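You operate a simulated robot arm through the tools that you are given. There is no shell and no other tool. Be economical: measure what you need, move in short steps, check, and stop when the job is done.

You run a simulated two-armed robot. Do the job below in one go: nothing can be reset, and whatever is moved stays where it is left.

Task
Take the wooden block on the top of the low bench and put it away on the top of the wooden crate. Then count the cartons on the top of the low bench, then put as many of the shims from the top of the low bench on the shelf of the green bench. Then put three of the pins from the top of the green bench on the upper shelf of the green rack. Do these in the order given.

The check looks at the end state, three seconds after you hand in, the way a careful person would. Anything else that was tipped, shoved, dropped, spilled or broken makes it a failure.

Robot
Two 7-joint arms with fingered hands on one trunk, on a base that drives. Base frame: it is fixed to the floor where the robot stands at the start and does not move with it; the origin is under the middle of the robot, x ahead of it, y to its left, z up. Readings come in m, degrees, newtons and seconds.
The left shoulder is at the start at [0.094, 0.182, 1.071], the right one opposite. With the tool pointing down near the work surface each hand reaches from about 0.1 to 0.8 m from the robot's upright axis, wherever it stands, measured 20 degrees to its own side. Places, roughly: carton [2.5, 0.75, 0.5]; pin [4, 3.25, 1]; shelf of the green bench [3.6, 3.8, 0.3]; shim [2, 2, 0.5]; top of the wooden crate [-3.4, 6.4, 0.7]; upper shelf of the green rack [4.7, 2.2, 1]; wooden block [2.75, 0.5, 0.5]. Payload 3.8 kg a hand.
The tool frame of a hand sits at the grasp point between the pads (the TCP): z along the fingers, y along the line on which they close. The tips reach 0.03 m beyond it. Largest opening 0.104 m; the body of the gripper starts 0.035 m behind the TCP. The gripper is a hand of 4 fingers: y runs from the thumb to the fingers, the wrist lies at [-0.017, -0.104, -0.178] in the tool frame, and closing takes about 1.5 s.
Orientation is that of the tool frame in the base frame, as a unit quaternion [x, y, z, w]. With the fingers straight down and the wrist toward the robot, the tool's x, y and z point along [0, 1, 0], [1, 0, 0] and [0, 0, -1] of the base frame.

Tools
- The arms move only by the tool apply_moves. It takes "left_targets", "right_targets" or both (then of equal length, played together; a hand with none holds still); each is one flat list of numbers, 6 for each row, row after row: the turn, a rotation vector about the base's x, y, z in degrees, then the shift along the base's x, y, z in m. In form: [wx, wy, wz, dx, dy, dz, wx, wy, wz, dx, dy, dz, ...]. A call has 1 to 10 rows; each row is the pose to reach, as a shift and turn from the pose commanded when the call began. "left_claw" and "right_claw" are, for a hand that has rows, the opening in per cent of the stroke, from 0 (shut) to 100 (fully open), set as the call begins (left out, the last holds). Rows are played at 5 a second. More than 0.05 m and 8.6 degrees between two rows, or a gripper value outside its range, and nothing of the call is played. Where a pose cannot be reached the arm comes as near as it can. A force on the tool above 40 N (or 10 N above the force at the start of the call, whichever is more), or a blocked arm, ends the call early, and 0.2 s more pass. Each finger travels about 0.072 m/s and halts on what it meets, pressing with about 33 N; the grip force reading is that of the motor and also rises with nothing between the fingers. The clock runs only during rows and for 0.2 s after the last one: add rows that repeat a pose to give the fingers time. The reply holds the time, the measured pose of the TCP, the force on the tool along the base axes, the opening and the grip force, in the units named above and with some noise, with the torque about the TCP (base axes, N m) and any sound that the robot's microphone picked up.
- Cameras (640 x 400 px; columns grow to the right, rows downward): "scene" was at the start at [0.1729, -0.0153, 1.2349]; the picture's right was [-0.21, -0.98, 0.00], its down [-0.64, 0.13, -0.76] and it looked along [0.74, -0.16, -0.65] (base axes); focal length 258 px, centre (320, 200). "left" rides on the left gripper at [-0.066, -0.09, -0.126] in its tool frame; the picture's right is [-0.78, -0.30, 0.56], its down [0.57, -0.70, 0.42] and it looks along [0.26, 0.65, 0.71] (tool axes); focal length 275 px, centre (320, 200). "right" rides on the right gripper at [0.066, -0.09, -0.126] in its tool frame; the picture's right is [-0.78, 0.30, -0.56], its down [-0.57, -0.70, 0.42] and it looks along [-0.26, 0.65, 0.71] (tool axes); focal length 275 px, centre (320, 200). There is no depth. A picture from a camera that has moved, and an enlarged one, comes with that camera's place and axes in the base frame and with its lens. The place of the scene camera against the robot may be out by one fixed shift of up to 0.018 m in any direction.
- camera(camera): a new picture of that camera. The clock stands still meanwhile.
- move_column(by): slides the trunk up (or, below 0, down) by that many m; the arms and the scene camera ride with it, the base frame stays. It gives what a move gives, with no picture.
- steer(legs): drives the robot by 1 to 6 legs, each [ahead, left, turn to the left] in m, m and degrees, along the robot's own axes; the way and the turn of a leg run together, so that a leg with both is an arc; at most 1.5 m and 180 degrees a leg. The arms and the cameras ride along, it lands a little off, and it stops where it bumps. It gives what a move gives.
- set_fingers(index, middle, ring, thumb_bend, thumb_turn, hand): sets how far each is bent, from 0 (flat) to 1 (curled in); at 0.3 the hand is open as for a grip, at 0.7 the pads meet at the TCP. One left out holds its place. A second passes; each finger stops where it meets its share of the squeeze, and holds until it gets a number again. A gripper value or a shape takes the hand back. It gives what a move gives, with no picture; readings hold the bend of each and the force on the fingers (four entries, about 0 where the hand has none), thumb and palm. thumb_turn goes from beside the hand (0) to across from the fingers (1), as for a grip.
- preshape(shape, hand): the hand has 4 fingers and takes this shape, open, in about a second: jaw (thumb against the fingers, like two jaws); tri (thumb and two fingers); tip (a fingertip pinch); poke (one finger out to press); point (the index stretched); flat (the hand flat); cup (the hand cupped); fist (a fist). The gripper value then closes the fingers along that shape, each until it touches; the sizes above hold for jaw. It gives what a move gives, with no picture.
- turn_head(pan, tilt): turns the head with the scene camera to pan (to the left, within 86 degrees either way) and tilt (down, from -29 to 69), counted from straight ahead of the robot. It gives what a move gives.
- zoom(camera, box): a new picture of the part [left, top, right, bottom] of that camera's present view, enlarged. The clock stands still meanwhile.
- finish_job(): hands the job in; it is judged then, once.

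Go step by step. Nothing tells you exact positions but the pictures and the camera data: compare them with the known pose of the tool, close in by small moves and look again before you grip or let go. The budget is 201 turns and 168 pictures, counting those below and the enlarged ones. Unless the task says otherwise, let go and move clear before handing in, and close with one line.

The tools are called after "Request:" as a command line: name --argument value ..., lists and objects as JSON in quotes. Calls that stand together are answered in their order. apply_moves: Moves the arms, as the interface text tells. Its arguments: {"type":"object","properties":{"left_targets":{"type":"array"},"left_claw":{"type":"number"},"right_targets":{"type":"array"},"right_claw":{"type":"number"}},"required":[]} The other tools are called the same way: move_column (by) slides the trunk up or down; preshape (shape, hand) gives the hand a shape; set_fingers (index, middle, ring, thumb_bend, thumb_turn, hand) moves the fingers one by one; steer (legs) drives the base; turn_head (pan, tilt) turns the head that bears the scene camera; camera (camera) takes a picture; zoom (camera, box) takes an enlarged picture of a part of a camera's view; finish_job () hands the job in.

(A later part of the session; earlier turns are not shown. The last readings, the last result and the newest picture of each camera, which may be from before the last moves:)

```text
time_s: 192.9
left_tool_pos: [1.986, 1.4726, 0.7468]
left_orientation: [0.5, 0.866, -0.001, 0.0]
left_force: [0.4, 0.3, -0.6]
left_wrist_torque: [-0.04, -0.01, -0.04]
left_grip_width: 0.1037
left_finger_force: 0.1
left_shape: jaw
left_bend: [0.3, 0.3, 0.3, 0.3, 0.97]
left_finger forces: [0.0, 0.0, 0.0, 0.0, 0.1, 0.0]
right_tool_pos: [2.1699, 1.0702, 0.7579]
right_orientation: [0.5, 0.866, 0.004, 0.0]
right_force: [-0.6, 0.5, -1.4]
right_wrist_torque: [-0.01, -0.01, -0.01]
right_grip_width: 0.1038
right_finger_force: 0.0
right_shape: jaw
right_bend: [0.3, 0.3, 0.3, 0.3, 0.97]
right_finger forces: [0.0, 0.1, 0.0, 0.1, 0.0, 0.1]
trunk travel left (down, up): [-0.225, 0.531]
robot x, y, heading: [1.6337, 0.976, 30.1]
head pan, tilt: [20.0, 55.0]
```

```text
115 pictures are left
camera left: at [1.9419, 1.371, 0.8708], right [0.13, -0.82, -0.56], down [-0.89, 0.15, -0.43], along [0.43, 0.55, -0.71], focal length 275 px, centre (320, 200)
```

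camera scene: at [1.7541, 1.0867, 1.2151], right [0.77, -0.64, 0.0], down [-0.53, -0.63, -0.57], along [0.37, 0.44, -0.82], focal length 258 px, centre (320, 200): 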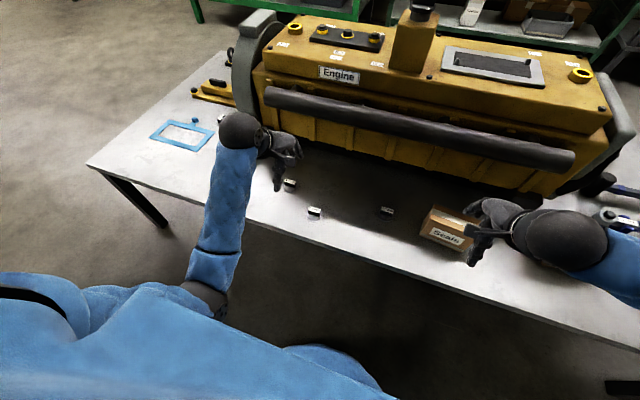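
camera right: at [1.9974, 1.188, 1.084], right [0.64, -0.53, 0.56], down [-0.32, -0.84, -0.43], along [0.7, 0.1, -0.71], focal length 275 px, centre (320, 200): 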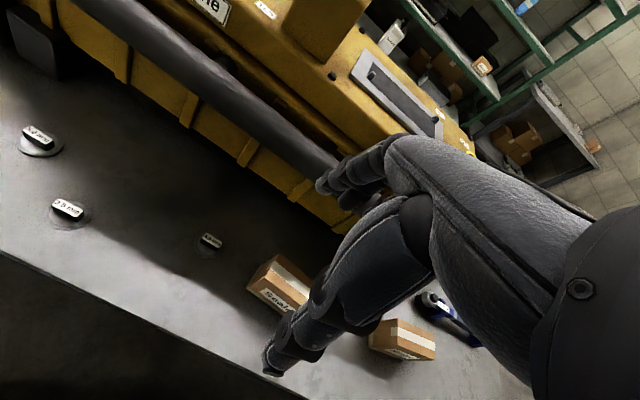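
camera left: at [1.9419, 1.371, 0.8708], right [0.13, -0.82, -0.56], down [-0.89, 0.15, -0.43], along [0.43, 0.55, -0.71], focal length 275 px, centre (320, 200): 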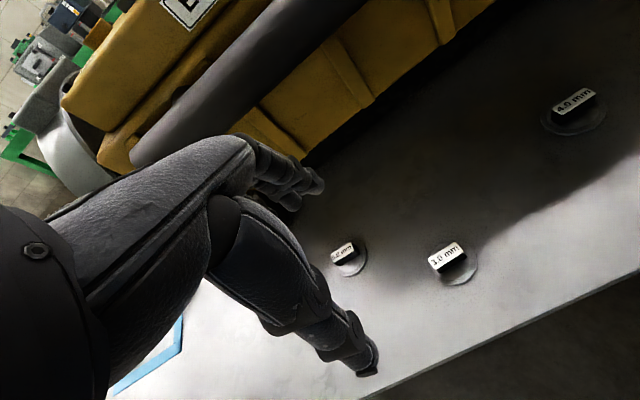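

All shims visible and untouched. I move over the 3.0 again and down to z 0.59.

Request:
apply_moves --left_targets '[0, 0, 0, 0.027, -0.018, -0.03, 0, 0, 0, 0.055, -0.036, -0.06, 0, 0, 0, 0.055, -0.036, -0.1, 0, 0, 0, 0.055, -0.036, -0.14, 0, 0, 0, 0.055, -0.036, -0.157, 0, 0, 0, 0.055, -0.036, -0.157]'

Request:
camera --camera "left"

```text
time_s: 194.3
left_tool_pos: [2.0428, 1.4337, 0.5936]
left_orientation: [0.499, 0.866, 0.0, 0.001]
left_force: [-0.5, -0.8, -0.2]
left_wrist_torque: [0.02, 0.0, 0.01]
left_grip_width: 0.1039
left_finger_force: 0.0
left_shape: jaw
left_bend: [0.3, 0.3, 0.3, 0.3, 0.97]
left_finger forces: [0.0, 0.0, 0.1, 0.0, 0.0, 0.0]
right_tool_pos: [2.1689, 1.0697, 0.7584]
right_orientation: [0.5, 0.866, 0.004, 0.001]
right_force: [-0.4, 0.3, -0.2]
right_wrist_torque: [0.03, -0.02, -0.02]
right_grip_width: 0.1039
right_finger_force: 0.1
right_shape: jaw
right_bend: [0.3, 0.3, 0.3, 0.3, 0.97]
right_finger forces: [0.0, 0.1, 0.0, 0.0, 0.1, 0.0]
trunk travel left (down, up): [-0.225, 0.531]
robot x, y, heading: [1.6308, 0.9764, 30.2]
head pan, tilt: [20.0, 55.0]
```

```text
114 pictures are left
camera left: at [1.9972, 1.3326, 0.7181], right [0.13, -0.82, -0.56], down [-0.89, 0.15, -0.42], along [0.43, 0.55, -0.71], focal length 275 px, centre (320, 200)
```

left: 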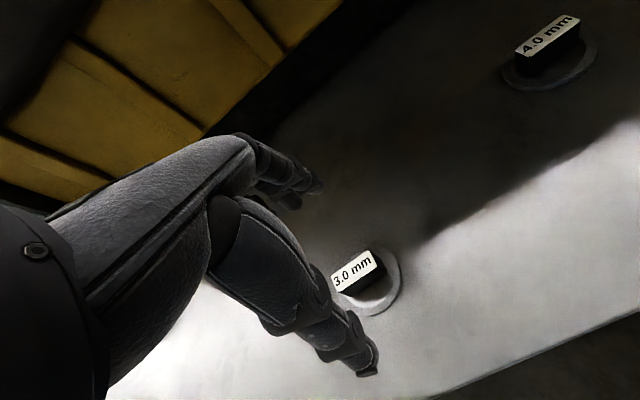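

The tab lies right under the TCP. I go down and check, then close.

Request:
apply_moves --left_targets '[0, 0, 0, 0, 0, -0.03, 0, 0, 0, 0, 0.001, -0.045, 0, 0, 0, 0, 0.001, -0.054, 0, 0, 0, 0, 0.001, -0.054]'

Request:
camera --camera "left"

```text
time_s: 195.3
left_tool_pos: [2.0417, 1.4341, 0.5388]
left_orientation: [0.5, 0.866, 0.0, 0.0]
left_force: [0.2, 0.1, 0.8]
left_wrist_torque: [-0.02, -0.01, 0.01]
left_grip_width: 0.1041
left_finger_force: 0.0
left_shape: jaw
left_bend: [0.3, 0.3, 0.3, 0.3, 0.97]
left_finger forces: [0.0, 0.0, 0.1, 0.1, 0.0, 0.1]
right_tool_pos: [2.1694, 1.0705, 0.7578]
right_orientation: [0.5, 0.866, 0.004, 0.0]
right_force: [1.2, 0.2, 0.8]
right_wrist_torque: [0.02, -0.02, 0.0]
right_grip_width: 0.1036
right_finger_force: 0.1
right_shape: jaw
right_bend: [0.3, 0.3, 0.3, 0.3, 0.97]
right_finger forces: [0.0, 0.0, 0.1, 0.0, 0.1, 0.0]
trunk travel left (down, up): [-0.225, 0.531]
robot x, y, heading: [1.6302, 0.9767, 30.0]
head pan, tilt: [20.0, 55.0]
```

```text
113 pictures are left
camera left: at [1.9967, 1.3323, 0.6635], right [0.13, -0.82, -0.56], down [-0.89, 0.15, -0.42], along [0.43, 0.55, -0.71], focal length 275 px, centre (320, 200)
```

left: 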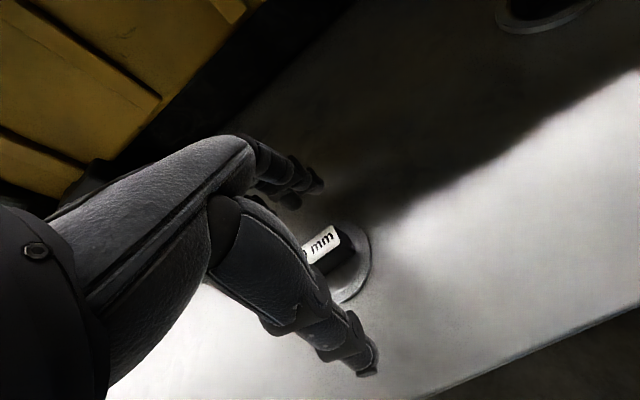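

Request:
apply_moves --left_targets '[0, 0, 0, 0, 0, 0, 0, 0, 0, 0, 0, 0, 0, 0, 0, 0, 0, 0, 0, 0, 0, 0, 0, 0, 0, 0, 0, 0, 0, 0, 0, 0, 0, 0, 0, 0, 0, 0, 0, 0, 0, 0, 0, 0, 0, 0, 0, 0]' --left_claw 0

Request:
camera --camera "left"

```text
time_s: 197.2
left_tool_pos: [2.0424, 1.4346, 0.5394]
left_orientation: [0.5, 0.866, 0.0, 0.0]
left_force: [-0.1, 0.5, 0.3]
left_wrist_torque: [0.0, -0.03, 0.03]
left_grip_width: 0.0122
left_finger_force: 33.3
left_shape: jaw
left_bend: [0.72, 0.63, 0.71, 0.74, 1.0]
left_finger forces: [17.5, 9.7, 2.2, 0.1, 28.6, 0.1]
right_tool_pos: [2.17, 1.0699, 0.7586]
right_orientation: [0.5, 0.866, 0.003, 0.001]
right_force: [-1.0, 0.3, 0.7]
right_wrist_torque: [-0.01, 0.0, -0.02]
right_grip_width: 0.104
right_finger_force: 0.1
right_shape: jaw
right_bend: [0.3, 0.3, 0.3, 0.3, 0.97]
right_finger forces: [0.0, 0.0, 0.1, 0.0, 0.0, 0.0]
trunk travel left (down, up): [-0.225, 0.531]
robot x, y, heading: [1.6313, 0.9804, 30.1]
head pan, tilt: [20.0, 55.0]
```

```text
112 pictures are left
camera left: at [1.9967, 1.3322, 0.6637], right [0.13, -0.82, -0.56], down [-0.89, 0.15, -0.42], along [0.43, 0.55, -0.71], focal length 275 px, centre (320, 200)
```

left: 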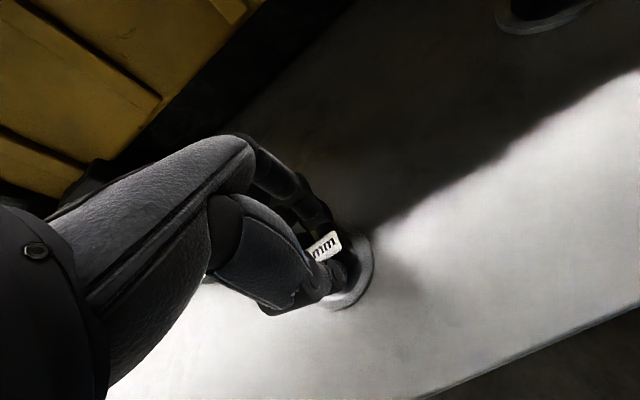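

Gripped at 1.2 cm. I lift the shim.

Request:
apply_moves --left_targets '[0, 0, 0, 0, 0, 0.02, 0, 0, 0, 0, 0, 0.05, 0, 0, 0, 0, 0, 0.09, 0, 0, 0, 0, 0, 0.13, 0, 0, 0, -0.02, 0, 0.17, 0, 0, 0, -0.04, 0.02, 0.21, 0, 0, 0, -0.04, 0.02, 0.21]'

Request:
camera --camera "left"

Request:
camera --camera "scene"

Request:
camera --camera "right"

```text
time_s: 198.8
left_tool_pos: [2.0031, 1.4543, 0.75]
left_orientation: [0.501, 0.866, 0.0, 0.0]
left_force: [-0.4, -0.1, -0.5]
left_wrist_torque: [-0.01, 0.01, 0.01]
left_grip_width: 0.012
left_finger_force: 33.4
left_shape: jaw
left_bend: [0.72, 0.63, 0.71, 0.74, 1.0]
left_finger forces: [17.8, 9.9, 2.1, 0.0, 28.6, 0.0]
right_tool_pos: [2.1702, 1.0699, 0.7582]
right_orientation: [0.5, 0.866, 0.004, 0.0]
right_force: [0.5, -0.4, -0.2]
right_wrist_torque: [0.01, 0.01, 0.02]
right_grip_width: 0.1036
right_finger_force: 0.0
right_shape: jaw
right_bend: [0.3, 0.3, 0.3, 0.3, 0.97]
right_finger forces: [0.0, 0.0, 0.0, 0.0, 0.0, 0.1]
trunk travel left (down, up): [-0.225, 0.531]
robot x, y, heading: [1.634, 0.9805, 29.8]
head pan, tilt: [20.0, 55.0]
```

```text
111 pictures are left
camera left: at [1.9583, 1.3528, 0.8746], right [0.13, -0.82, -0.56], down [-0.89, 0.15, -0.42], along [0.43, 0.55, -0.71], focal length 275 px, centre (320, 200)
```

left: 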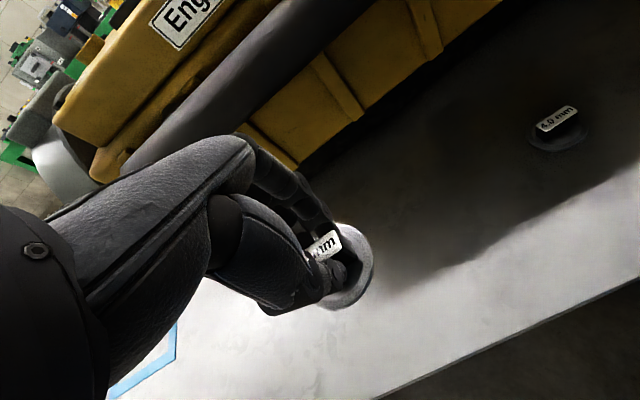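

```text
110 pictures are left
camera scene: at [1.7543, 1.0868, 1.2151], right [0.77, -0.64, 0.0], down [-0.53, -0.63, -0.57], along [0.37, 0.44, -0.82], focal length 258 px, centre (320, 200)
```

scene: 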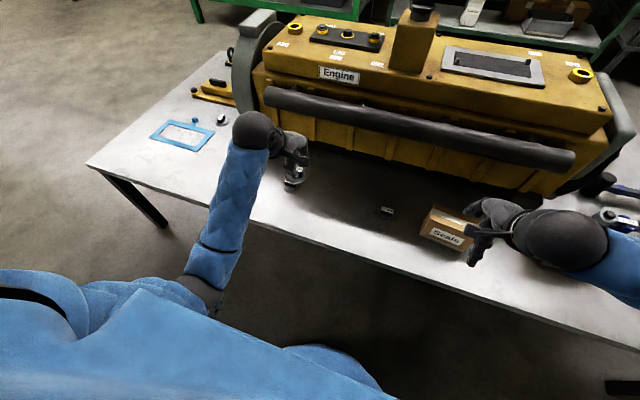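

```text
109 pictures are left
camera right: at [2.0581, 1.0827, 0.8842], right [0.64, -0.53, 0.56], down [-0.32, -0.84, -0.43], along [0.7, 0.1, -0.71], focal length 275 px, centre (320, 200)
```

right: 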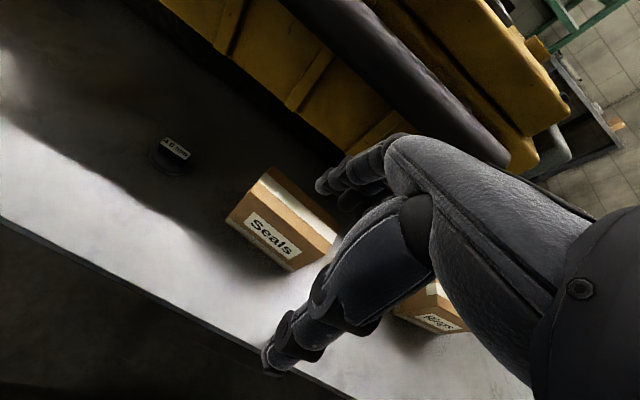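

The 3.0 shim is held in the left hand. The engine bar is about 0.17 m behind the 4.0, so there's room; I strafe left 0.18 m for the right hand.

Request:
steer --legs '[[0, 0.18, 0]]'

Request:
camera --camera "right"

```text
time_s: 200.2
left_tool_pos: [1.9143, 1.6064, 0.75]
left_orientation: [0.499, 0.866, 0.0, 0.0]
left_force: [-0.4, -0.6, -1.3]
left_wrist_torque: [0.01, 0.02, 0.02]
left_grip_width: 0.0119
left_finger_force: 33.4
left_shape: jaw
left_bend: [0.72, 0.63, 0.71, 0.74, 1.0]
left_finger forces: [17.8, 9.9, 2.0, 0.0, 28.6, 0.0]
right_tool_pos: [2.0819, 1.2218, 0.7587]
right_orientation: [0.499, 0.867, 0.004, 0.0]
right_force: [-0.2, 0.8, -0.2]
right_wrist_torque: [-0.02, -0.01, 0.0]
right_grip_width: 0.1038
right_finger_force: 0.0
right_shape: jaw
right_bend: [0.3, 0.3, 0.3, 0.3, 0.97]
right_finger forces: [0.0, 0.0, 0.1, 0.0, 0.0, 0.1]
trunk travel left (down, up): [-0.225, 0.531]
robot x, y, heading: [1.5461, 1.1283, 30.2]
head pan, tilt: [20.0, 55.0]
```

```text
108 pictures are left
camera right: at [1.9703, 1.2348, 0.8844], right [0.64, -0.53, 0.56], down [-0.32, -0.84, -0.43], along [0.7, 0.1, -0.71], focal length 275 px, centre (320, 200)
```

right: 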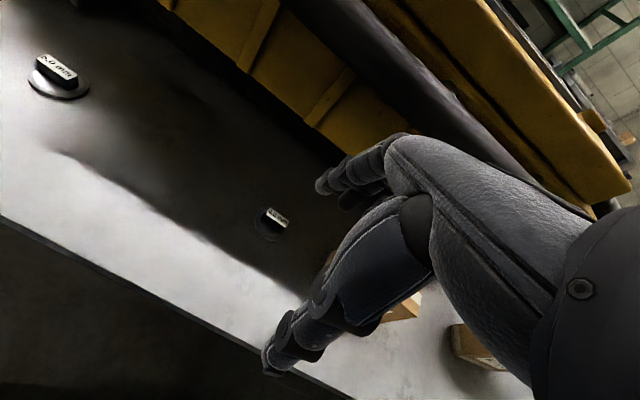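

I move the right hand over the 4.0 and partway down.

Request:
apply_moves --right_targets '[0, 0, 0, 0.028, 0.0145, -0.033, 0, 0, 0, 0.056, 0.029, -0.066, 0, 0, 0, 0.083, 0.043, -0.1, 0, 0, 0, 0.111, 0.058, -0.133, 0, 0, 0, 0.139, 0.072, -0.165, 0, 0, 0, 0.139, 0.072, -0.165]'

Request:
camera --camera "right"

```text
time_s: 201.6
left_tool_pos: [1.9137, 1.6057, 0.7506]
left_orientation: [0.5, 0.866, 0.0, 0.001]
left_force: [-0.2, 0.4, -0.8]
left_wrist_torque: [-0.01, 0.0, 0.01]
left_grip_width: 0.0121
left_finger_force: 33.1
left_shape: jaw
left_bend: [0.72, 0.63, 0.71, 0.74, 1.0]
left_finger forces: [17.7, 9.8, 2.0, 0.0, 28.6, 0.1]
right_tool_pos: [2.221, 1.2967, 0.5938]
right_orientation: [0.498, 0.867, 0.004, 0.0]
right_force: [1.1, -0.1, -0.2]
right_wrist_torque: [0.0, -0.01, 0.01]
right_grip_width: 0.1037
right_finger_force: 0.2
right_shape: jaw
right_bend: [0.3, 0.3, 0.3, 0.3, 0.97]
right_finger forces: [0.0, 0.0, 0.0, 0.0, 0.0, 0.0]
trunk travel left (down, up): [-0.225, 0.531]
robot x, y, heading: [1.5401, 1.1261, 30.2]
head pan, tilt: [20.0, 55.0]
```

```text
107 pictures are left
camera right: at [2.1096, 1.3083, 0.7197], right [0.64, -0.53, 0.56], down [-0.32, -0.84, -0.43], along [0.7, 0.1, -0.71], focal length 275 px, centre (320, 200)
```

right: 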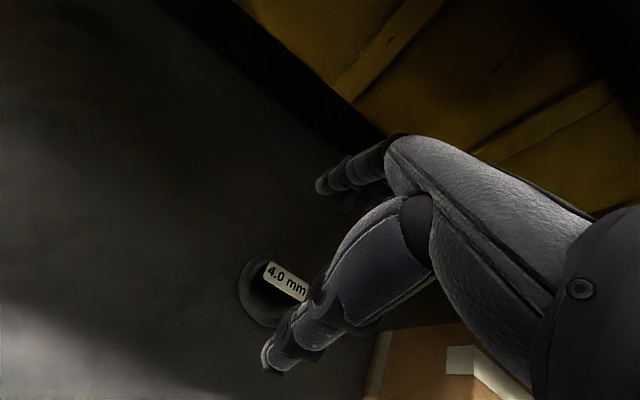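

Aligned within a few mm. I lower and close on the tab.

Request:
apply_moves --right_targets '[0, 0, 0, 0.001, -0.006, -0.03, 0, 0, 0, 0.001, -0.006, -0.045, 0, 0, 0, 0.001, -0.006, -0.055, 0, 0, 0, 0.001, -0.006, -0.055]'

Request:
camera --camera "right"

```text
time_s: 202.6
left_tool_pos: [1.9156, 1.6061, 0.7494]
left_orientation: [0.5, 0.866, 0.0, -0.001]
left_force: [1.1, -0.6, -1.4]
left_wrist_torque: [0.03, 0.03, 0.02]
left_grip_width: 0.0121
left_finger_force: 33.3
left_shape: jaw
left_bend: [0.72, 0.63, 0.71, 0.74, 1.0]
left_finger forces: [17.7, 9.8, 2.0, 0.1, 28.6, 0.0]
right_tool_pos: [2.2235, 1.289, 0.5369]
right_orientation: [0.499, 0.867, 0.003, 0.0]
right_force: [0.5, -0.3, 0.4]
right_wrist_torque: [0.02, -0.02, -0.01]
right_grip_width: 0.1039
right_finger_force: 0.0
right_shape: jaw
right_bend: [0.3, 0.3, 0.3, 0.3, 0.97]
right_finger forces: [0.1, 0.0, 0.0, 0.0, 0.0, 0.1]
trunk travel left (down, up): [-0.225, 0.531]
robot x, y, heading: [1.5431, 1.1284, 30.3]
head pan, tilt: [20.0, 55.0]
```

```text
106 pictures are left
camera right: at [2.1111, 1.3005, 0.6629], right [0.64, -0.53, 0.56], down [-0.32, -0.84, -0.43], along [0.7, 0.1, -0.71], focal length 275 px, centre (320, 200)
```

right: 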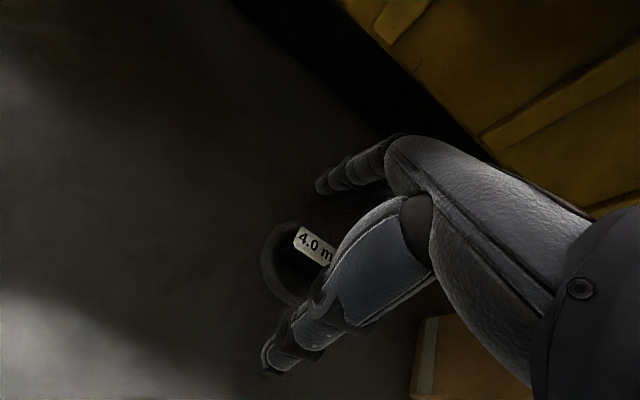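

Request:
apply_moves --right_targets '[0, 0, 0, 0, 0, 0, 0, 0, 0, 0, 0, 0, 0, 0, 0, 0, 0, 0, 0, 0, 0, 0, 0, 0, 0, 0, 0, 0, 0, 0, 0, 0, 0, 0, 0, 0, 0, 0, 0, 0, 0, 0, 0, 0, 0, 0, 0, 0]' --right_claw 0

Request:
apply_moves --right_targets '[0, 0, 0, 0, 0, 0.02, 0, 0, 0, 0, 0, 0.05, 0, 0, 0, -0.01, 0, 0.09, 0, 0, 0, -0.03, -0.02, 0.13, 0, 0, 0, -0.06, -0.04, 0.16, 0, 0, 0, -0.09, -0.055, 0.19, 0, 0, 0, -0.12, -0.07, 0.22, 0, 0, 0, -0.12, -0.07, 0.22]'

Request:
camera --camera "right"

Request:
camera --camera "scene"

```text
time_s: 204.4
left_tool_pos: [1.914, 1.6064, 0.7495]
left_orientation: [0.499, 0.866, 0.0, -0.001]
left_force: [-0.3, 0.2, -1.2]
left_wrist_torque: [-0.03, -0.04, 0.0]
left_grip_width: 0.0122
left_finger_force: 33.6
left_shape: jaw
left_bend: [0.72, 0.63, 0.71, 0.74, 1.0]
left_finger forces: [17.7, 9.8, 2.0, 0.0, 28.6, 0.1]
right_tool_pos: [2.2227, 1.2878, 0.5366]
right_orientation: [0.5, 0.866, 0.004, 0.001]
right_force: [-0.1, -1.1, 0.0]
right_wrist_torque: [0.02, -0.03, 0.0]
right_grip_width: 0.0121
right_finger_force: 33.1
right_shape: jaw
right_bend: [0.72, 0.63, 0.7, 0.74, 1.0]
right_finger forces: [17.4, 10.4, 0.0, 0.0, 28.3, 0.0]
trunk travel left (down, up): [-0.225, 0.531]
robot x, y, heading: [1.5471, 1.1255, 30.1]
head pan, tilt: [20.0, 55.0]
```

```text
time_s: 206.2
left_tool_pos: [1.9149, 1.6064, 0.7496]
left_orientation: [0.499, 0.867, 0.0, 0.0]
left_force: [0.4, 0.1, -2.2]
left_wrist_torque: [0.01, -0.03, 0.02]
left_grip_width: 0.0118
left_finger_force: 33.5
left_shape: jaw
left_bend: [0.72, 0.63, 0.71, 0.74, 1.0]
left_finger forces: [17.7, 9.8, 2.0, 0.0, 28.7, 0.0]
right_tool_pos: [2.103, 1.2161, 0.7574]
right_orientation: [0.5, 0.866, 0.004, 0.0]
right_force: [-0.6, 0.9, -1.3]
right_wrist_torque: [-0.03, -0.02, -0.01]
right_grip_width: 0.0119
right_finger_force: 33.4
right_shape: jaw
right_bend: [0.72, 0.63, 0.7, 0.74, 1.0]
right_finger forces: [17.5, 10.7, 0.1, 0.1, 28.2, 0.0]
trunk travel left (down, up): [-0.225, 0.531]
robot x, y, heading: [1.5455, 1.1253, 29.9]
head pan, tilt: [20.0, 55.0]
```

```text
105 pictures are left
camera right: at [1.9914, 1.2277, 0.8842], right [0.64, -0.53, 0.56], down [-0.32, -0.84, -0.43], along [0.7, 0.1, -0.71], focal length 275 px, centre (320, 200)
```

right: 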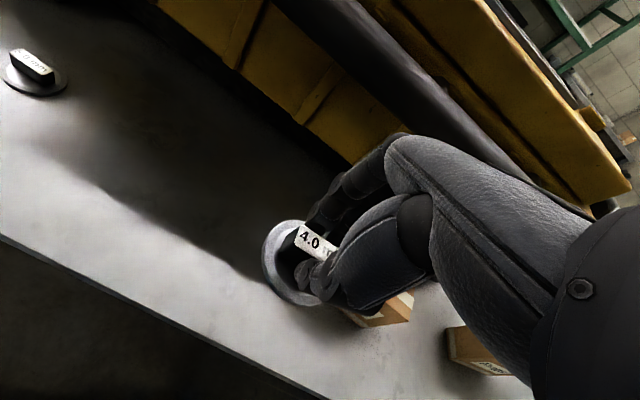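

```text
104 pictures are left
camera scene: at [1.6668, 1.2376, 1.2151], right [0.77, -0.64, 0.0], down [-0.52, -0.63, -0.57], along [0.37, 0.44, -0.82], focal length 258 px, centre (320, 200)
```

scene: 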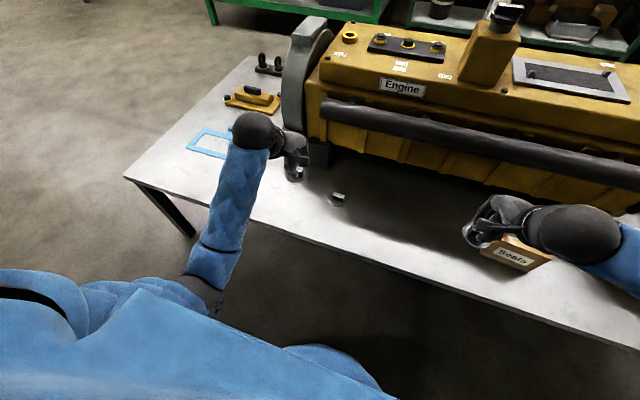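

Both shims are held. I back away and drive around the low bench's left end toward the green bench.

Request:
steer --legs '[[-0.5, 0, 0], [0, 0, 90], [1.5, 0, 0], [0, 0, -83], [1.5, 0, 0], [0.5, 0, 0]]'

Request:
turn_head --pan 0 --tilt 20

Request:
camera --camera "scene"

```text
time_s: 232.7
left_tool_pos: [2.2847, 3.8962, 0.7502]
left_orientation: [0.45, 0.893, -0.001, 0.001]
left_force: [0.7, 0.2, -2.0]
left_wrist_torque: [0.05, 0.02, 0.01]
left_grip_width: 0.012
left_finger_force: 32.7
left_shape: jaw
left_bend: [0.72, 0.63, 0.71, 0.75, 1.0]
left_finger forces: [17.5, 9.7, 1.7, 0.0, 28.0, 0.0]
right_tool_pos: [2.5171, 3.5286, 0.7574]
right_orientation: [0.45, 0.893, 0.005, 0.001]
right_force: [0.7, -0.3, -1.0]
right_wrist_torque: [0.02, 0.01, -0.01]
right_grip_width: 0.0119
right_finger_force: 32.4
right_shape: jaw
right_bend: [0.72, 0.63, 0.7, 0.75, 1.0]
right_finger forces: [17.1, 10.6, 0.0, 0.0, 27.7, 0.0]
trunk travel left (down, up): [-0.225, 0.531]
robot x, y, heading: [1.9722, 3.3754, 36.5]
head pan, tilt: [20.0, 55.0]
```

```text
time_s: 233.7
left_tool_pos: [2.2851, 3.8957, 0.7501]
left_orientation: [0.45, 0.893, 0.0, 0.0]
left_force: [0.0, 0.0, -1.7]
left_wrist_torque: [-0.01, -0.03, 0.02]
left_grip_width: 0.0119
left_finger_force: 33.3
left_shape: jaw
left_bend: [0.72, 0.63, 0.71, 0.75, 1.0]
left_finger forces: [17.5, 9.8, 1.7, 0.0, 28.0, 0.1]
right_tool_pos: [2.516, 3.5286, 0.7584]
right_orientation: [0.45, 0.893, 0.004, -0.001]
right_force: [0.1, 0.6, -1.4]
right_wrist_torque: [-0.03, -0.03, -0.01]
right_grip_width: 0.012
right_finger_force: 33.1
right_shape: jaw
right_bend: [0.72, 0.63, 0.7, 0.75, 1.0]
right_finger forces: [17.1, 10.6, 0.1, 0.1, 27.8, 0.0]
trunk travel left (down, up): [-0.225, 0.531]
robot x, y, heading: [1.9705, 3.3765, 36.3]
head pan, tilt: [0.0, 20.0]
```

```text
103 pictures are left
camera scene: at [2.1151, 3.4983, 1.2671], right [0.6, -0.8, 0.0], down [-0.28, -0.2, -0.94], along [0.75, 0.56, -0.34], focal length 258 px, centre (320, 200)
```

scene: 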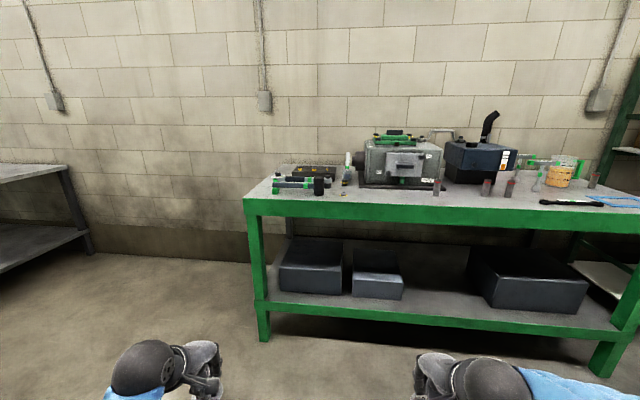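

I see the shelf (z≈0.3) with a free gap between the boxes around (3.385,3.645). I line up at a distance, then lower the trunk and pull the hands in.

Request:
steer --legs '[[0, 0, -6], [0.46, -0.6, 0]]'

Request:
move_column --by -0.2

Request:
turn_head --pan 0 --tilt 35

Request:
camera --camera "scene"

Request:
camera --camera "left"

```text
time_s: 238.3
left_tool_pos: [3.0397, 3.5766, 0.7495]
left_orientation: [0.501, 0.866, 0.0, 0.0]
left_force: [0.0, -0.2, -0.7]
left_wrist_torque: [-0.01, 0.01, -0.01]
left_grip_width: 0.0119
left_finger_force: 33.4
left_shape: jaw
left_bend: [0.72, 0.63, 0.71, 0.75, 1.0]
left_finger forces: [17.5, 9.8, 1.6, 0.0, 28.1, 0.0]
right_tool_pos: [3.2263, 3.1866, 0.7573]
right_orientation: [0.502, 0.865, 0.004, 0.0]
right_force: [-0.2, -0.4, -1.0]
right_wrist_torque: [0.04, -0.04, 0.0]
right_grip_width: 0.0118
right_finger_force: 33.1
right_shape: jaw
right_bend: [0.72, 0.63, 0.7, 0.75, 1.0]
right_finger forces: [17.1, 10.7, 0.1, 0.0, 27.7, 0.0]
trunk travel left (down, up): [-0.225, 0.531]
robot x, y, heading: [2.6694, 3.0981, 30.2]
head pan, tilt: [0.0, 20.0]
```

```text
time_s: 240.5
left_tool_pos: [3.0394, 3.5775, 0.5506]
left_orientation: [0.501, 0.866, 0.001, 0.0]
left_force: [-0.3, -0.3, -1.9]
left_wrist_torque: [0.0, 0.0, 0.0]
left_grip_width: 0.0122
left_finger_force: 33.1
left_shape: jaw
left_bend: [0.72, 0.63, 0.71, 0.75, 1.0]
left_finger forces: [17.3, 9.8, 1.8, 0.0, 28.0, 0.0]
right_tool_pos: [3.2259, 3.1851, 0.5584]
right_orientation: [0.501, 0.865, 0.005, 0.001]
right_force: [0.3, 0.4, -1.0]
right_wrist_torque: [-0.02, 0.0, 0.01]
right_grip_width: 0.012
right_finger_force: 33.1
right_shape: jaw
right_bend: [0.72, 0.63, 0.7, 0.75, 1.0]
right_finger forces: [17.1, 10.6, 0.0, 0.0, 27.8, 0.1]
trunk travel left (down, up): [-0.025, 0.731]
robot x, y, heading: [2.6654, 3.1, 29.9]
head pan, tilt: [0.0, 20.0]
```

```text
time_s: 241.3
left_tool_pos: [3.0394, 3.5771, 0.5495]
left_orientation: [0.501, 0.865, 0.0, 0.0]
left_force: [0.1, -0.2, -1.7]
left_wrist_torque: [-0.03, -0.01, 0.06]
left_grip_width: 0.0118
left_finger_force: 32.6
left_shape: jaw
left_bend: [0.72, 0.63, 0.71, 0.75, 1.0]
left_finger forces: [17.3, 9.7, 1.7, 0.0, 28.1, 0.1]
right_tool_pos: [3.2259, 3.1857, 0.5571]
right_orientation: [0.501, 0.866, 0.004, 0.0]
right_force: [0.2, 0.1, -2.3]
right_wrist_torque: [0.01, -0.02, 0.01]
right_grip_width: 0.012
right_finger_force: 32.8
right_shape: jaw
right_bend: [0.72, 0.63, 0.7, 0.75, 1.0]
right_finger forces: [17.1, 10.6, 0.0, 0.1, 27.7, 0.1]
trunk travel left (down, up): [-0.025, 0.731]
robot x, y, heading: [2.6654, 3.1016, 30.0]
head pan, tilt: [0.0, 35.0]
```

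```text
102 pictures are left
camera scene: at [2.9209, 3.2569, 1.0318], right [0.5, -0.87, 0.0], down [-0.5, -0.29, -0.82], along [0.71, 0.41, -0.57], focal length 258 px, centre (320, 200)
```

scene: 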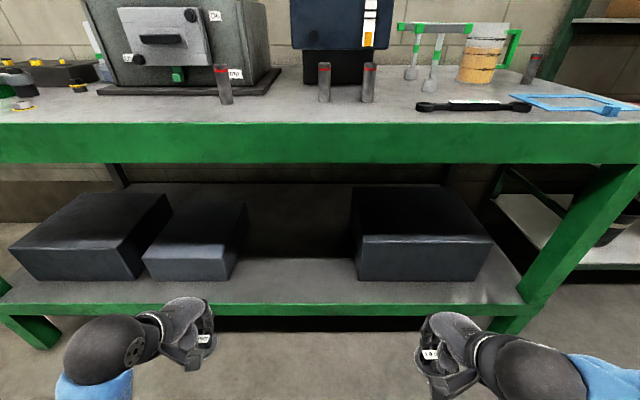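

```text
101 pictures are left
camera left: at [2.9944, 3.4755, 0.6741], right [0.13, -0.82, -0.56], down [-0.89, 0.15, -0.42], along [0.43, 0.55, -0.71], focal length 275 px, centre (320, 200)
```

left: 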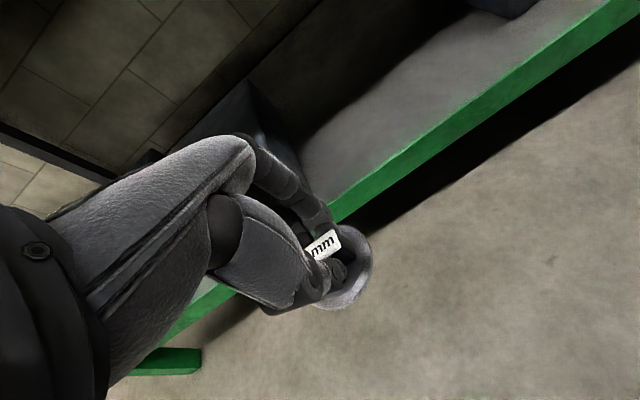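

The three red-topped pins stand near the front of the bench top; the shelf gap is clear. I lower both hands a bit and drive in 0.22 m.

Request:
apply_moves --left_targets '[0, 0, 0, -0.02, -0.01, -0.03, 0, 0, 0, -0.04, -0.02, -0.06, 0, 0, 0, -0.04, -0.02, -0.1, 0, 0, 0, -0.04, -0.02, -0.1]' --right_targets '[0, 0, 0, -0.03, -0.02, -0.03, 0, 0, 0, -0.06, -0.035, -0.06, 0, 0, 0, -0.08, -0.05, -0.1, 0, 0, 0, -0.08, -0.05, -0.1]'

Request:
steer --legs '[[0.22, -0.04, 0]]'

Request:
camera --camera "scene"

Request:
camera --camera "left"

```text
time_s: 242.3
left_tool_pos: [2.9986, 3.5587, 0.4487]
left_orientation: [0.501, 0.866, -0.001, 0.0]
left_force: [0.0, 0.3, -1.0]
left_wrist_torque: [-0.01, -0.03, -0.01]
left_grip_width: 0.012
left_finger_force: 32.9
left_shape: jaw
left_bend: [0.72, 0.63, 0.71, 0.75, 1.0]
left_finger forces: [17.4, 9.9, 1.7, 0.1, 28.0, 0.0]
right_tool_pos: [3.2041, 3.17, 0.5354]
right_orientation: [0.5, 0.866, 0.003, 0.001]
right_force: [0.2, 0.5, -1.3]
right_wrist_torque: [0.0, -0.03, -0.03]
right_grip_width: 0.0119
right_finger_force: 33.1
right_shape: jaw
right_bend: [0.72, 0.63, 0.7, 0.75, 1.0]
right_finger forces: [17.2, 10.8, 0.0, 0.0, 27.9, 0.0]
right hand out of reach, approached as far as the arm can: row 1, 2, 3, 4
trunk travel left (down, up): [-0.025, 0.731]
robot x, y, heading: [2.6688, 3.1053, 30.1]
head pan, tilt: [0.0, 35.0]
```

```text
time_s: 243.9
left_tool_pos: [3.2042, 3.6324, 0.4491]
left_orientation: [0.5, 0.866, -0.001, 0.0]
left_force: [0.6, 0.0, -0.9]
left_wrist_torque: [-0.02, 0.03, 0.03]
left_grip_width: 0.0118
left_finger_force: 32.8
left_shape: jaw
left_bend: [0.72, 0.63, 0.71, 0.75, 1.0]
left_finger forces: [17.4, 9.9, 1.7, 0.0, 28.1, 0.0]
right_tool_pos: [3.4096, 3.245, 0.5369]
right_orientation: [0.5, 0.866, 0.003, 0.0]
right_force: [0.1, 0.6, -1.2]
right_wrist_torque: [0.04, -0.03, 0.03]
right_grip_width: 0.012
right_finger_force: 32.9
right_shape: jaw
right_bend: [0.72, 0.63, 0.7, 0.75, 1.0]
right_finger forces: [17.2, 10.7, 0.0, 0.0, 28.0, 0.0]
trunk travel left (down, up): [-0.025, 0.731]
robot x, y, heading: [2.872, 3.1703, 30.2]
head pan, tilt: [0.0, 35.0]
```

```text
100 pictures are left
camera scene: at [3.1277, 3.3306, 1.0317], right [0.5, -0.87, 0.0], down [-0.5, -0.29, -0.82], along [0.71, 0.41, -0.57], focal length 258 px, centre (320, 200)
```

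scene: 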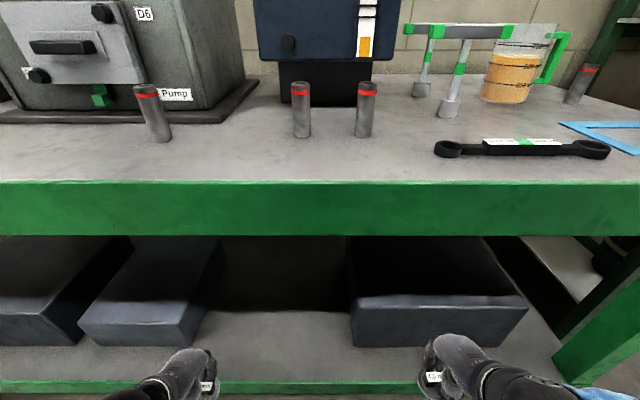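

```text
99 pictures are left
camera left: at [3.161, 3.5309, 0.5733], right [0.13, -0.82, -0.56], down [-0.89, 0.15, -0.42], along [0.43, 0.55, -0.71], focal length 275 px, centre (320, 200)
```

left: 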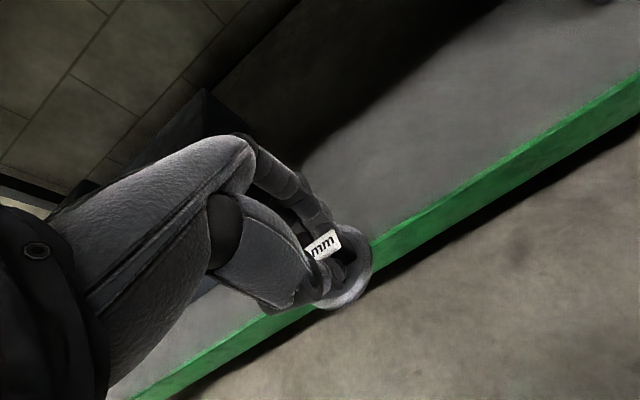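

I move the left hand in over the shelf, between the boxes.

Request:
apply_moves --left_targets '[0, 0, 0, 0.046, 0.014, 0, 0, 0, 0, 0.092, 0.028, 0, 0, 0, 0, 0.138, 0.041, 0, 0, 0, 0, 0.138, 0.041, -0.03, 0, 0, 0, 0.138, 0.041, -0.06, 0, 0, 0, 0.138, 0.041, -0.06]'

Request:
camera --camera "left"

Request:
camera --camera "scene"

```text
time_s: 245.3
left_tool_pos: [3.3438, 3.675, 0.3862]
left_orientation: [0.501, 0.866, 0.0, -0.001]
left_force: [-0.1, 0.2, -1.6]
left_wrist_torque: [-0.02, -0.02, -0.05]
left_grip_width: 0.0118
left_finger_force: 33.1
left_shape: jaw
left_bend: [0.72, 0.63, 0.71, 0.75, 1.0]
left_finger forces: [17.5, 9.9, 1.7, 0.0, 28.1, 0.1]
right_tool_pos: [3.4103, 3.244, 0.5351]
right_orientation: [0.5, 0.866, 0.004, 0.0]
right_force: [0.1, -1.0, -1.4]
right_wrist_torque: [-0.01, 0.0, 0.02]
right_grip_width: 0.012
right_finger_force: 32.7
right_shape: jaw
right_bend: [0.72, 0.63, 0.7, 0.75, 1.0]
right_finger forces: [17.2, 10.6, 0.0, 0.1, 27.9, 0.0]
trunk travel left (down, up): [-0.025, 0.731]
robot x, y, heading: [2.8709, 3.1755, 30.2]
head pan, tilt: [0.0, 35.0]
```

```text
98 pictures are left
camera left: at [3.2995, 3.5733, 0.5109], right [0.13, -0.82, -0.56], down [-0.89, 0.15, -0.42], along [0.43, 0.55, -0.71], focal length 275 px, centre (320, 200)
```

left: 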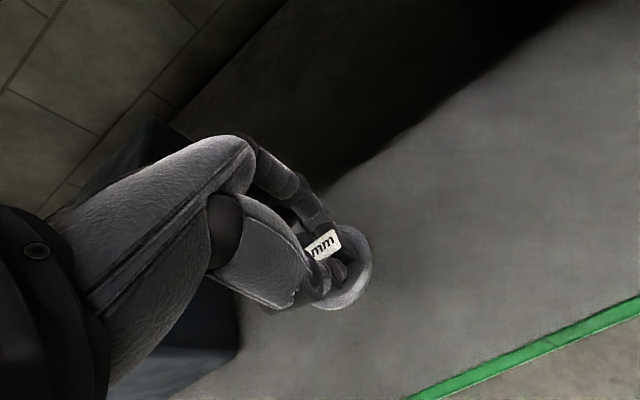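

```text
97 pictures are left
camera scene: at [3.1278, 3.3306, 1.0317], right [0.5, -0.87, 0.0], down [-0.5, -0.29, -0.82], along [0.71, 0.41, -0.57], focal length 258 px, centre (320, 200)
```

scene: 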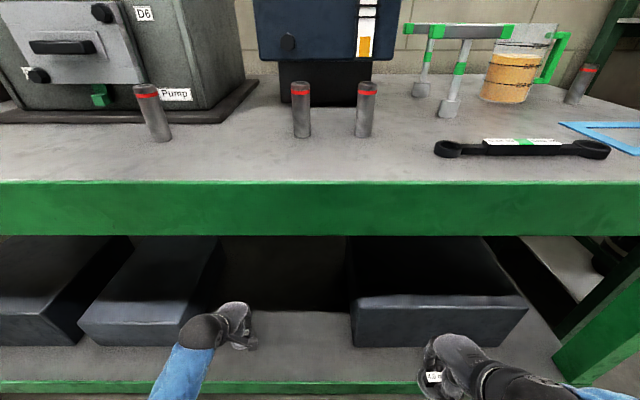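

The shim is above the shelf, inside the edge. I lower slowly until contact.

Request:
apply_moves --left_targets '[0, 0, 0, 0, 0, -0.01, 0, 0, 0, 0, 0, -0.02, 0, 0, 0, 0, 0, -0.027, 0, 0, 0, 0, 0, -0.034, 0, 0, 0, 0, 0, -0.04, 0, 0, 0, 0, 0, -0.045, 0, 0, 0, 0, 0, -0.05, 0, 0, 0, 0, 0, -0.055, 0, 0, 0, 0, 0, -0.06, 0, 0, 0, 0, 0, -0.06]'

Request:
camera --camera "left"

```text
time_s: 247.6
left_tool_pos: [3.3493, 3.676, 0.337]
left_orientation: [0.5, 0.866, 0.008, 0.007]
left_force: [-2.9, -1.0, 17.7]
left_wrist_torque: [-0.06, 0.06, -0.01]
left_grip_width: 0.0141
left_finger_force: 33.0
left_shape: jaw
left_bend: [0.72, 0.64, 0.71, 0.75, 1.0]
left_finger forces: [19.2, 10.9, 2.7, 0.0, 33.8, 0.1]
right_tool_pos: [3.4097, 3.2446, 0.5361]
right_orientation: [0.5, 0.866, 0.005, 0.0]
right_force: [0.9, -0.4, -1.1]
right_wrist_torque: [0.01, 0.0, 0.0]
right_grip_width: 0.0122
right_finger_force: 33.8
right_shape: jaw
right_bend: [0.72, 0.63, 0.7, 0.75, 1.0]
right_finger forces: [17.1, 10.8, 0.1, 0.0, 27.9, 0.1]
trunk travel left (down, up): [-0.025, 0.731]
robot x, y, heading: [2.875, 3.1719, 30.0]
head pan, tilt: [0.0, 35.0]
stopped in row 10 (left hand): the force on the tool passed its limit at 40 N (the readings are from after the stop); the commanded pose is now the measured one
```

```text
96 pictures are left
camera left: at [3.3022, 3.5728, 0.46], right [0.14, -0.82, -0.56], down [-0.88, 0.15, -0.44], along [0.44, 0.56, -0.7], focal length 275 px, centre (320, 200)
```

left: 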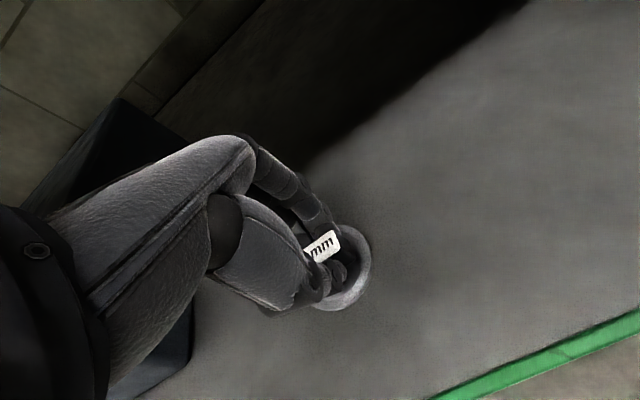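

Contact with the shelf at z≈0.303. I ease off, open and rise.

Request:
apply_moves --left_targets '[0, 0, 0, 0, 0, 0.003, 0, 0, 0, 0, 0, 0.003]'

Request:
apply_moves --left_targets '[0, 0, 0, 0, 0, 0, 0, 0, 0, 0, 0, 0, 0, 0, 0, 0, 0, 0, 0, 0, 0, 0, 0, 0, 0, 0, 0, 0, 0, 0, 0, 0, 0, 0, 0, 0, 0, 0, 0, 0, 0, 0, 0, 0, 0, 0, 0, 0]' --left_claw 100

Request:
apply_moves --left_targets '[0, 0, 0, 0, 0, 0.03, 0, 0, 0, 0, 0, 0.06, 0, 0, 0, 0, 0, 0.09, 0, 0, 0, 0, 0, 0.11, 0, 0, 0, -0.03, -0.02, 0.11, 0, 0, 0, -0.06, -0.04, 0.11, 0, 0, 0, -0.1, -0.06, 0.11, 0, 0, 0, -0.14, -0.08, 0.11, 0, 0, 0, -0.17, -0.1, 0.11]'

Request:
camera --camera "left"

Request:
camera --camera "scene"

```text
time_s: 248.2
left_tool_pos: [3.3483, 3.6743, 0.3375]
left_orientation: [0.5, 0.866, 0.006, 0.004]
left_force: [3.9, 3.4, 12.9]
left_wrist_torque: [0.08, -0.21, -0.03]
left_grip_width: 0.0141
left_finger_force: 33.6
left_shape: jaw
left_bend: [0.72, 0.63, 0.71, 0.75, 1.0]
left_finger forces: [21.7, 12.2, 2.1, 0.0, 29.6, 0.0]
right_tool_pos: [3.4097, 3.244, 0.5367]
right_orientation: [0.501, 0.866, 0.005, 0.0]
right_force: [0.5, 0.6, -1.0]
right_wrist_torque: [-0.01, -0.01, 0.01]
right_grip_width: 0.012
right_finger_force: 33.3
right_shape: jaw
right_bend: [0.72, 0.63, 0.7, 0.75, 1.0]
right_finger forces: [17.3, 10.7, 0.0, 0.1, 27.9, 0.1]
trunk travel left (down, up): [-0.025, 0.731]
robot x, y, heading: [2.8754, 3.1752, 30.0]
head pan, tilt: [0.0, 35.0]
```

```text
time_s: 250.0
left_tool_pos: [3.3466, 3.6752, 0.3361]
left_orientation: [0.5, 0.866, 0.005, 0.003]
left_force: [-0.2, -0.4, -0.8]
left_wrist_torque: [0.04, 0.04, 0.0]
left_grip_width: 0.1033
left_finger_force: 0.0
left_shape: jaw
left_bend: [0.3, 0.3, 0.3, 0.3, 0.97]
left_finger forces: [0.0, 0.1, 0.0, 0.0, 0.0, 0.0]
right_tool_pos: [3.4114, 3.2448, 0.5352]
right_orientation: [0.5, 0.866, 0.004, 0.0]
right_force: [-0.3, 1.0, -1.3]
right_wrist_torque: [-0.02, -0.02, -0.03]
right_grip_width: 0.0122
right_finger_force: 33.0
right_shape: jaw
right_bend: [0.72, 0.63, 0.7, 0.75, 1.0]
right_finger forces: [17.4, 10.7, 0.0, 0.0, 27.9, 0.0]
trunk travel left (down, up): [-0.025, 0.731]
robot x, y, heading: [2.87, 3.1739, 29.9]
head pan, tilt: [0.0, 35.0]
```

```text
time_s: 252.0
left_tool_pos: [3.1742, 3.5753, 0.4451]
left_orientation: [0.5, 0.866, 0.005, 0.004]
left_force: [-0.5, 1.1, 0.2]
left_wrist_torque: [0.0, 0.0, -0.01]
left_grip_width: 0.1036
left_finger_force: 0.1
left_shape: jaw
left_bend: [0.3, 0.3, 0.3, 0.3, 0.97]
left_finger forces: [0.1, 0.1, 0.0, 0.0, 0.1, 0.0]
right_tool_pos: [3.411, 3.2449, 0.5353]
right_orientation: [0.5, 0.866, 0.003, 0.0]
right_force: [0.3, 0.1, -1.8]
right_wrist_torque: [-0.02, -0.01, -0.01]
right_grip_width: 0.0121
right_finger_force: 33.4
right_shape: jaw
right_bend: [0.72, 0.63, 0.7, 0.75, 1.0]
right_finger forces: [17.2, 10.6, 0.1, 0.0, 27.8, 0.0]
trunk travel left (down, up): [-0.025, 0.731]
robot x, y, heading: [2.8724, 3.172, 29.9]
head pan, tilt: [0.0, 35.0]
```

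```text
95 pictures are left
camera left: at [3.1281, 3.4729, 0.5695], right [0.14, -0.82, -0.56], down [-0.89, 0.15, -0.43], along [0.44, 0.56, -0.71], focal length 275 px, centre (320, 200)
```

left: 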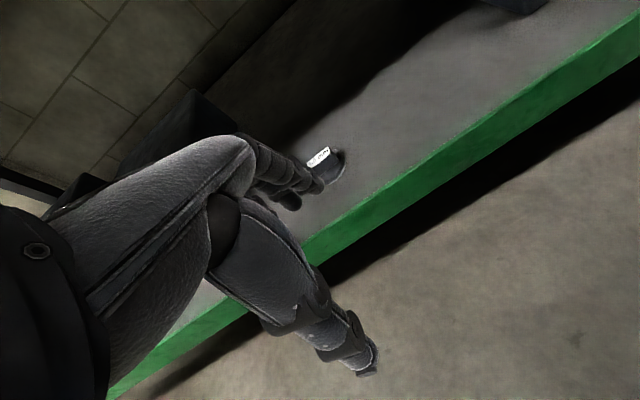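

```text
94 pictures are left
camera scene: at [3.1276, 3.3305, 1.0318], right [0.5, -0.87, 0.0], down [-0.5, -0.29, -0.82], along [0.71, 0.41, -0.57], focal length 258 px, centre (320, 200)
```

scene: 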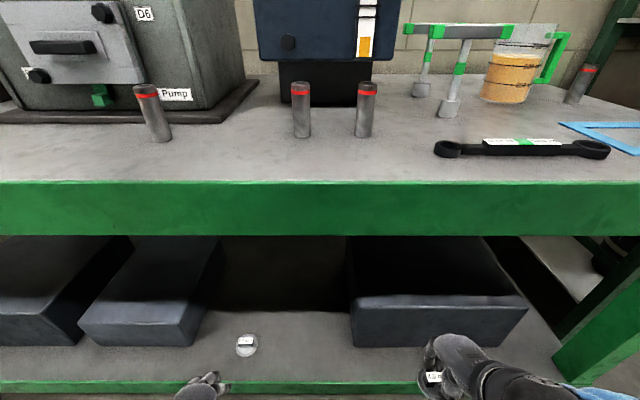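

The first shim is on the shelf. I strafe left 0.19 m so the right hand can place the second beside it.

Request:
steer --legs '[[0, 0.19, 0]]'

Request:
camera --camera "right"

Request:
camera --camera "scene"

```text
time_s: 253.6
left_tool_pos: [3.079, 3.7401, 0.4453]
left_orientation: [0.499, 0.866, 0.005, 0.004]
left_force: [0.3, 0.1, 0.4]
left_wrist_torque: [-0.01, 0.02, -0.01]
left_grip_width: 0.1039
left_finger_force: 0.0
left_shape: jaw
left_bend: [0.3, 0.3, 0.3, 0.3, 0.97]
left_finger forces: [0.0, 0.0, 0.0, 0.0, 0.1, 0.0]
right_tool_pos: [3.3147, 3.4099, 0.5367]
right_orientation: [0.5, 0.866, 0.004, 0.001]
right_force: [0.3, -0.3, -1.0]
right_wrist_torque: [-0.01, -0.01, -0.03]
right_grip_width: 0.0119
right_finger_force: 33.0
right_shape: jaw
right_bend: [0.72, 0.63, 0.7, 0.75, 1.0]
right_finger forces: [17.2, 10.7, 0.0, 0.0, 27.9, 0.0]
trunk travel left (down, up): [-0.025, 0.731]
robot x, y, heading: [2.7767, 3.3381, 30.2]
head pan, tilt: [0.0, 35.0]
```

```text
93 pictures are left
camera right: at [3.2034, 3.4219, 0.6622], right [0.64, -0.53, 0.56], down [-0.32, -0.84, -0.43], along [0.7, 0.1, -0.71], focal length 275 px, centre (320, 200)
```

right: 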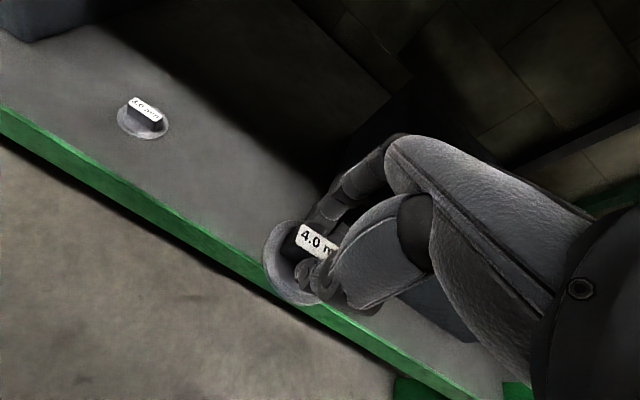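

```text
92 pictures are left
camera scene: at [3.0323, 3.4947, 1.0318], right [0.5, -0.86, 0.0], down [-0.5, -0.29, -0.82], along [0.71, 0.41, -0.57], focal length 258 px, centre (320, 200)
```

scene: 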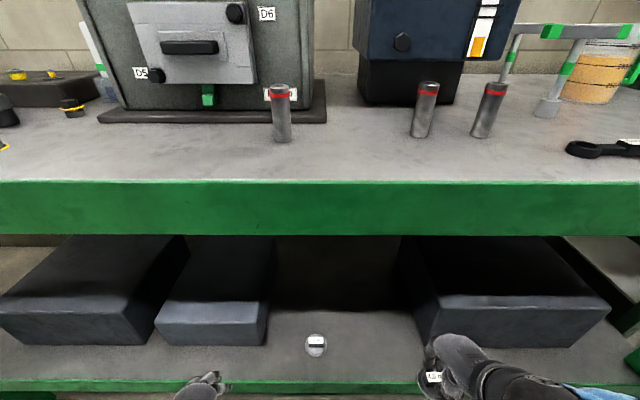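

I bring the right hand in and down beside the first shim.

Request:
apply_moves --right_targets '[0, 0, 0, -0.01, 0.028, -0.03, 0, 0, 0, -0.02, 0.056, -0.06, 0, 0, 0, 0.005, 0.072, -0.09, 0, 0, 0, 0.03, 0.088, -0.12, 0, 0, 0, 0.055, 0.104, -0.14, 0, 0, 0, 0.08, 0.121, -0.15, 0, 0, 0, 0.08, 0.121, -0.15]'

Request:
camera --camera "right"

Request:
camera --camera "scene"

```text
time_s: 255.2
left_tool_pos: [3.0769, 3.74, 0.4451]
left_orientation: [0.499, 0.867, 0.005, 0.004]
left_force: [0.3, 1.0, 0.2]
left_wrist_torque: [0.02, -0.01, -0.05]
left_grip_width: 0.1037
left_finger_force: 0.1
left_shape: jaw
left_bend: [0.3, 0.3, 0.3, 0.3, 0.97]
left_finger forces: [0.0, 0.1, 0.0, 0.1, 0.0, 0.1]
right_tool_pos: [3.3971, 3.5308, 0.3819]
right_orientation: [0.499, 0.866, 0.004, 0.0]
right_force: [-0.2, -0.6, -1.4]
right_wrist_torque: [-0.01, 0.0, -0.02]
right_grip_width: 0.012
right_finger_force: 33.3
right_shape: jaw
right_bend: [0.72, 0.63, 0.7, 0.75, 1.0]
right_finger forces: [17.5, 11.0, 0.0, 0.0, 28.4, 0.0]
trunk travel left (down, up): [-0.025, 0.731]
robot x, y, heading: [2.779, 3.3341, 30.2]
head pan, tilt: [0.0, 35.0]
```

```text
91 pictures are left
camera right: at [3.2851, 3.5433, 0.5088], right [0.64, -0.53, 0.56], down [-0.32, -0.84, -0.43], along [0.7, 0.1, -0.71], focal length 275 px, centre (320, 200)
```

right: 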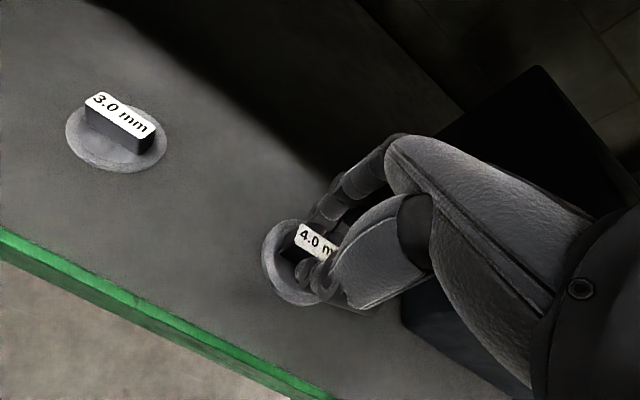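

```text
90 pictures are left
camera scene: at [3.0323, 3.4949, 1.0317], right [0.5, -0.86, 0.0], down [-0.5, -0.29, -0.82], along [0.71, 0.41, -0.57], focal length 258 px, centre (320, 200)
```

scene: 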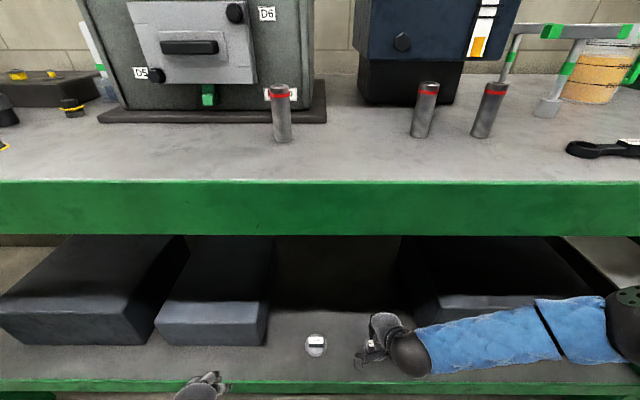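

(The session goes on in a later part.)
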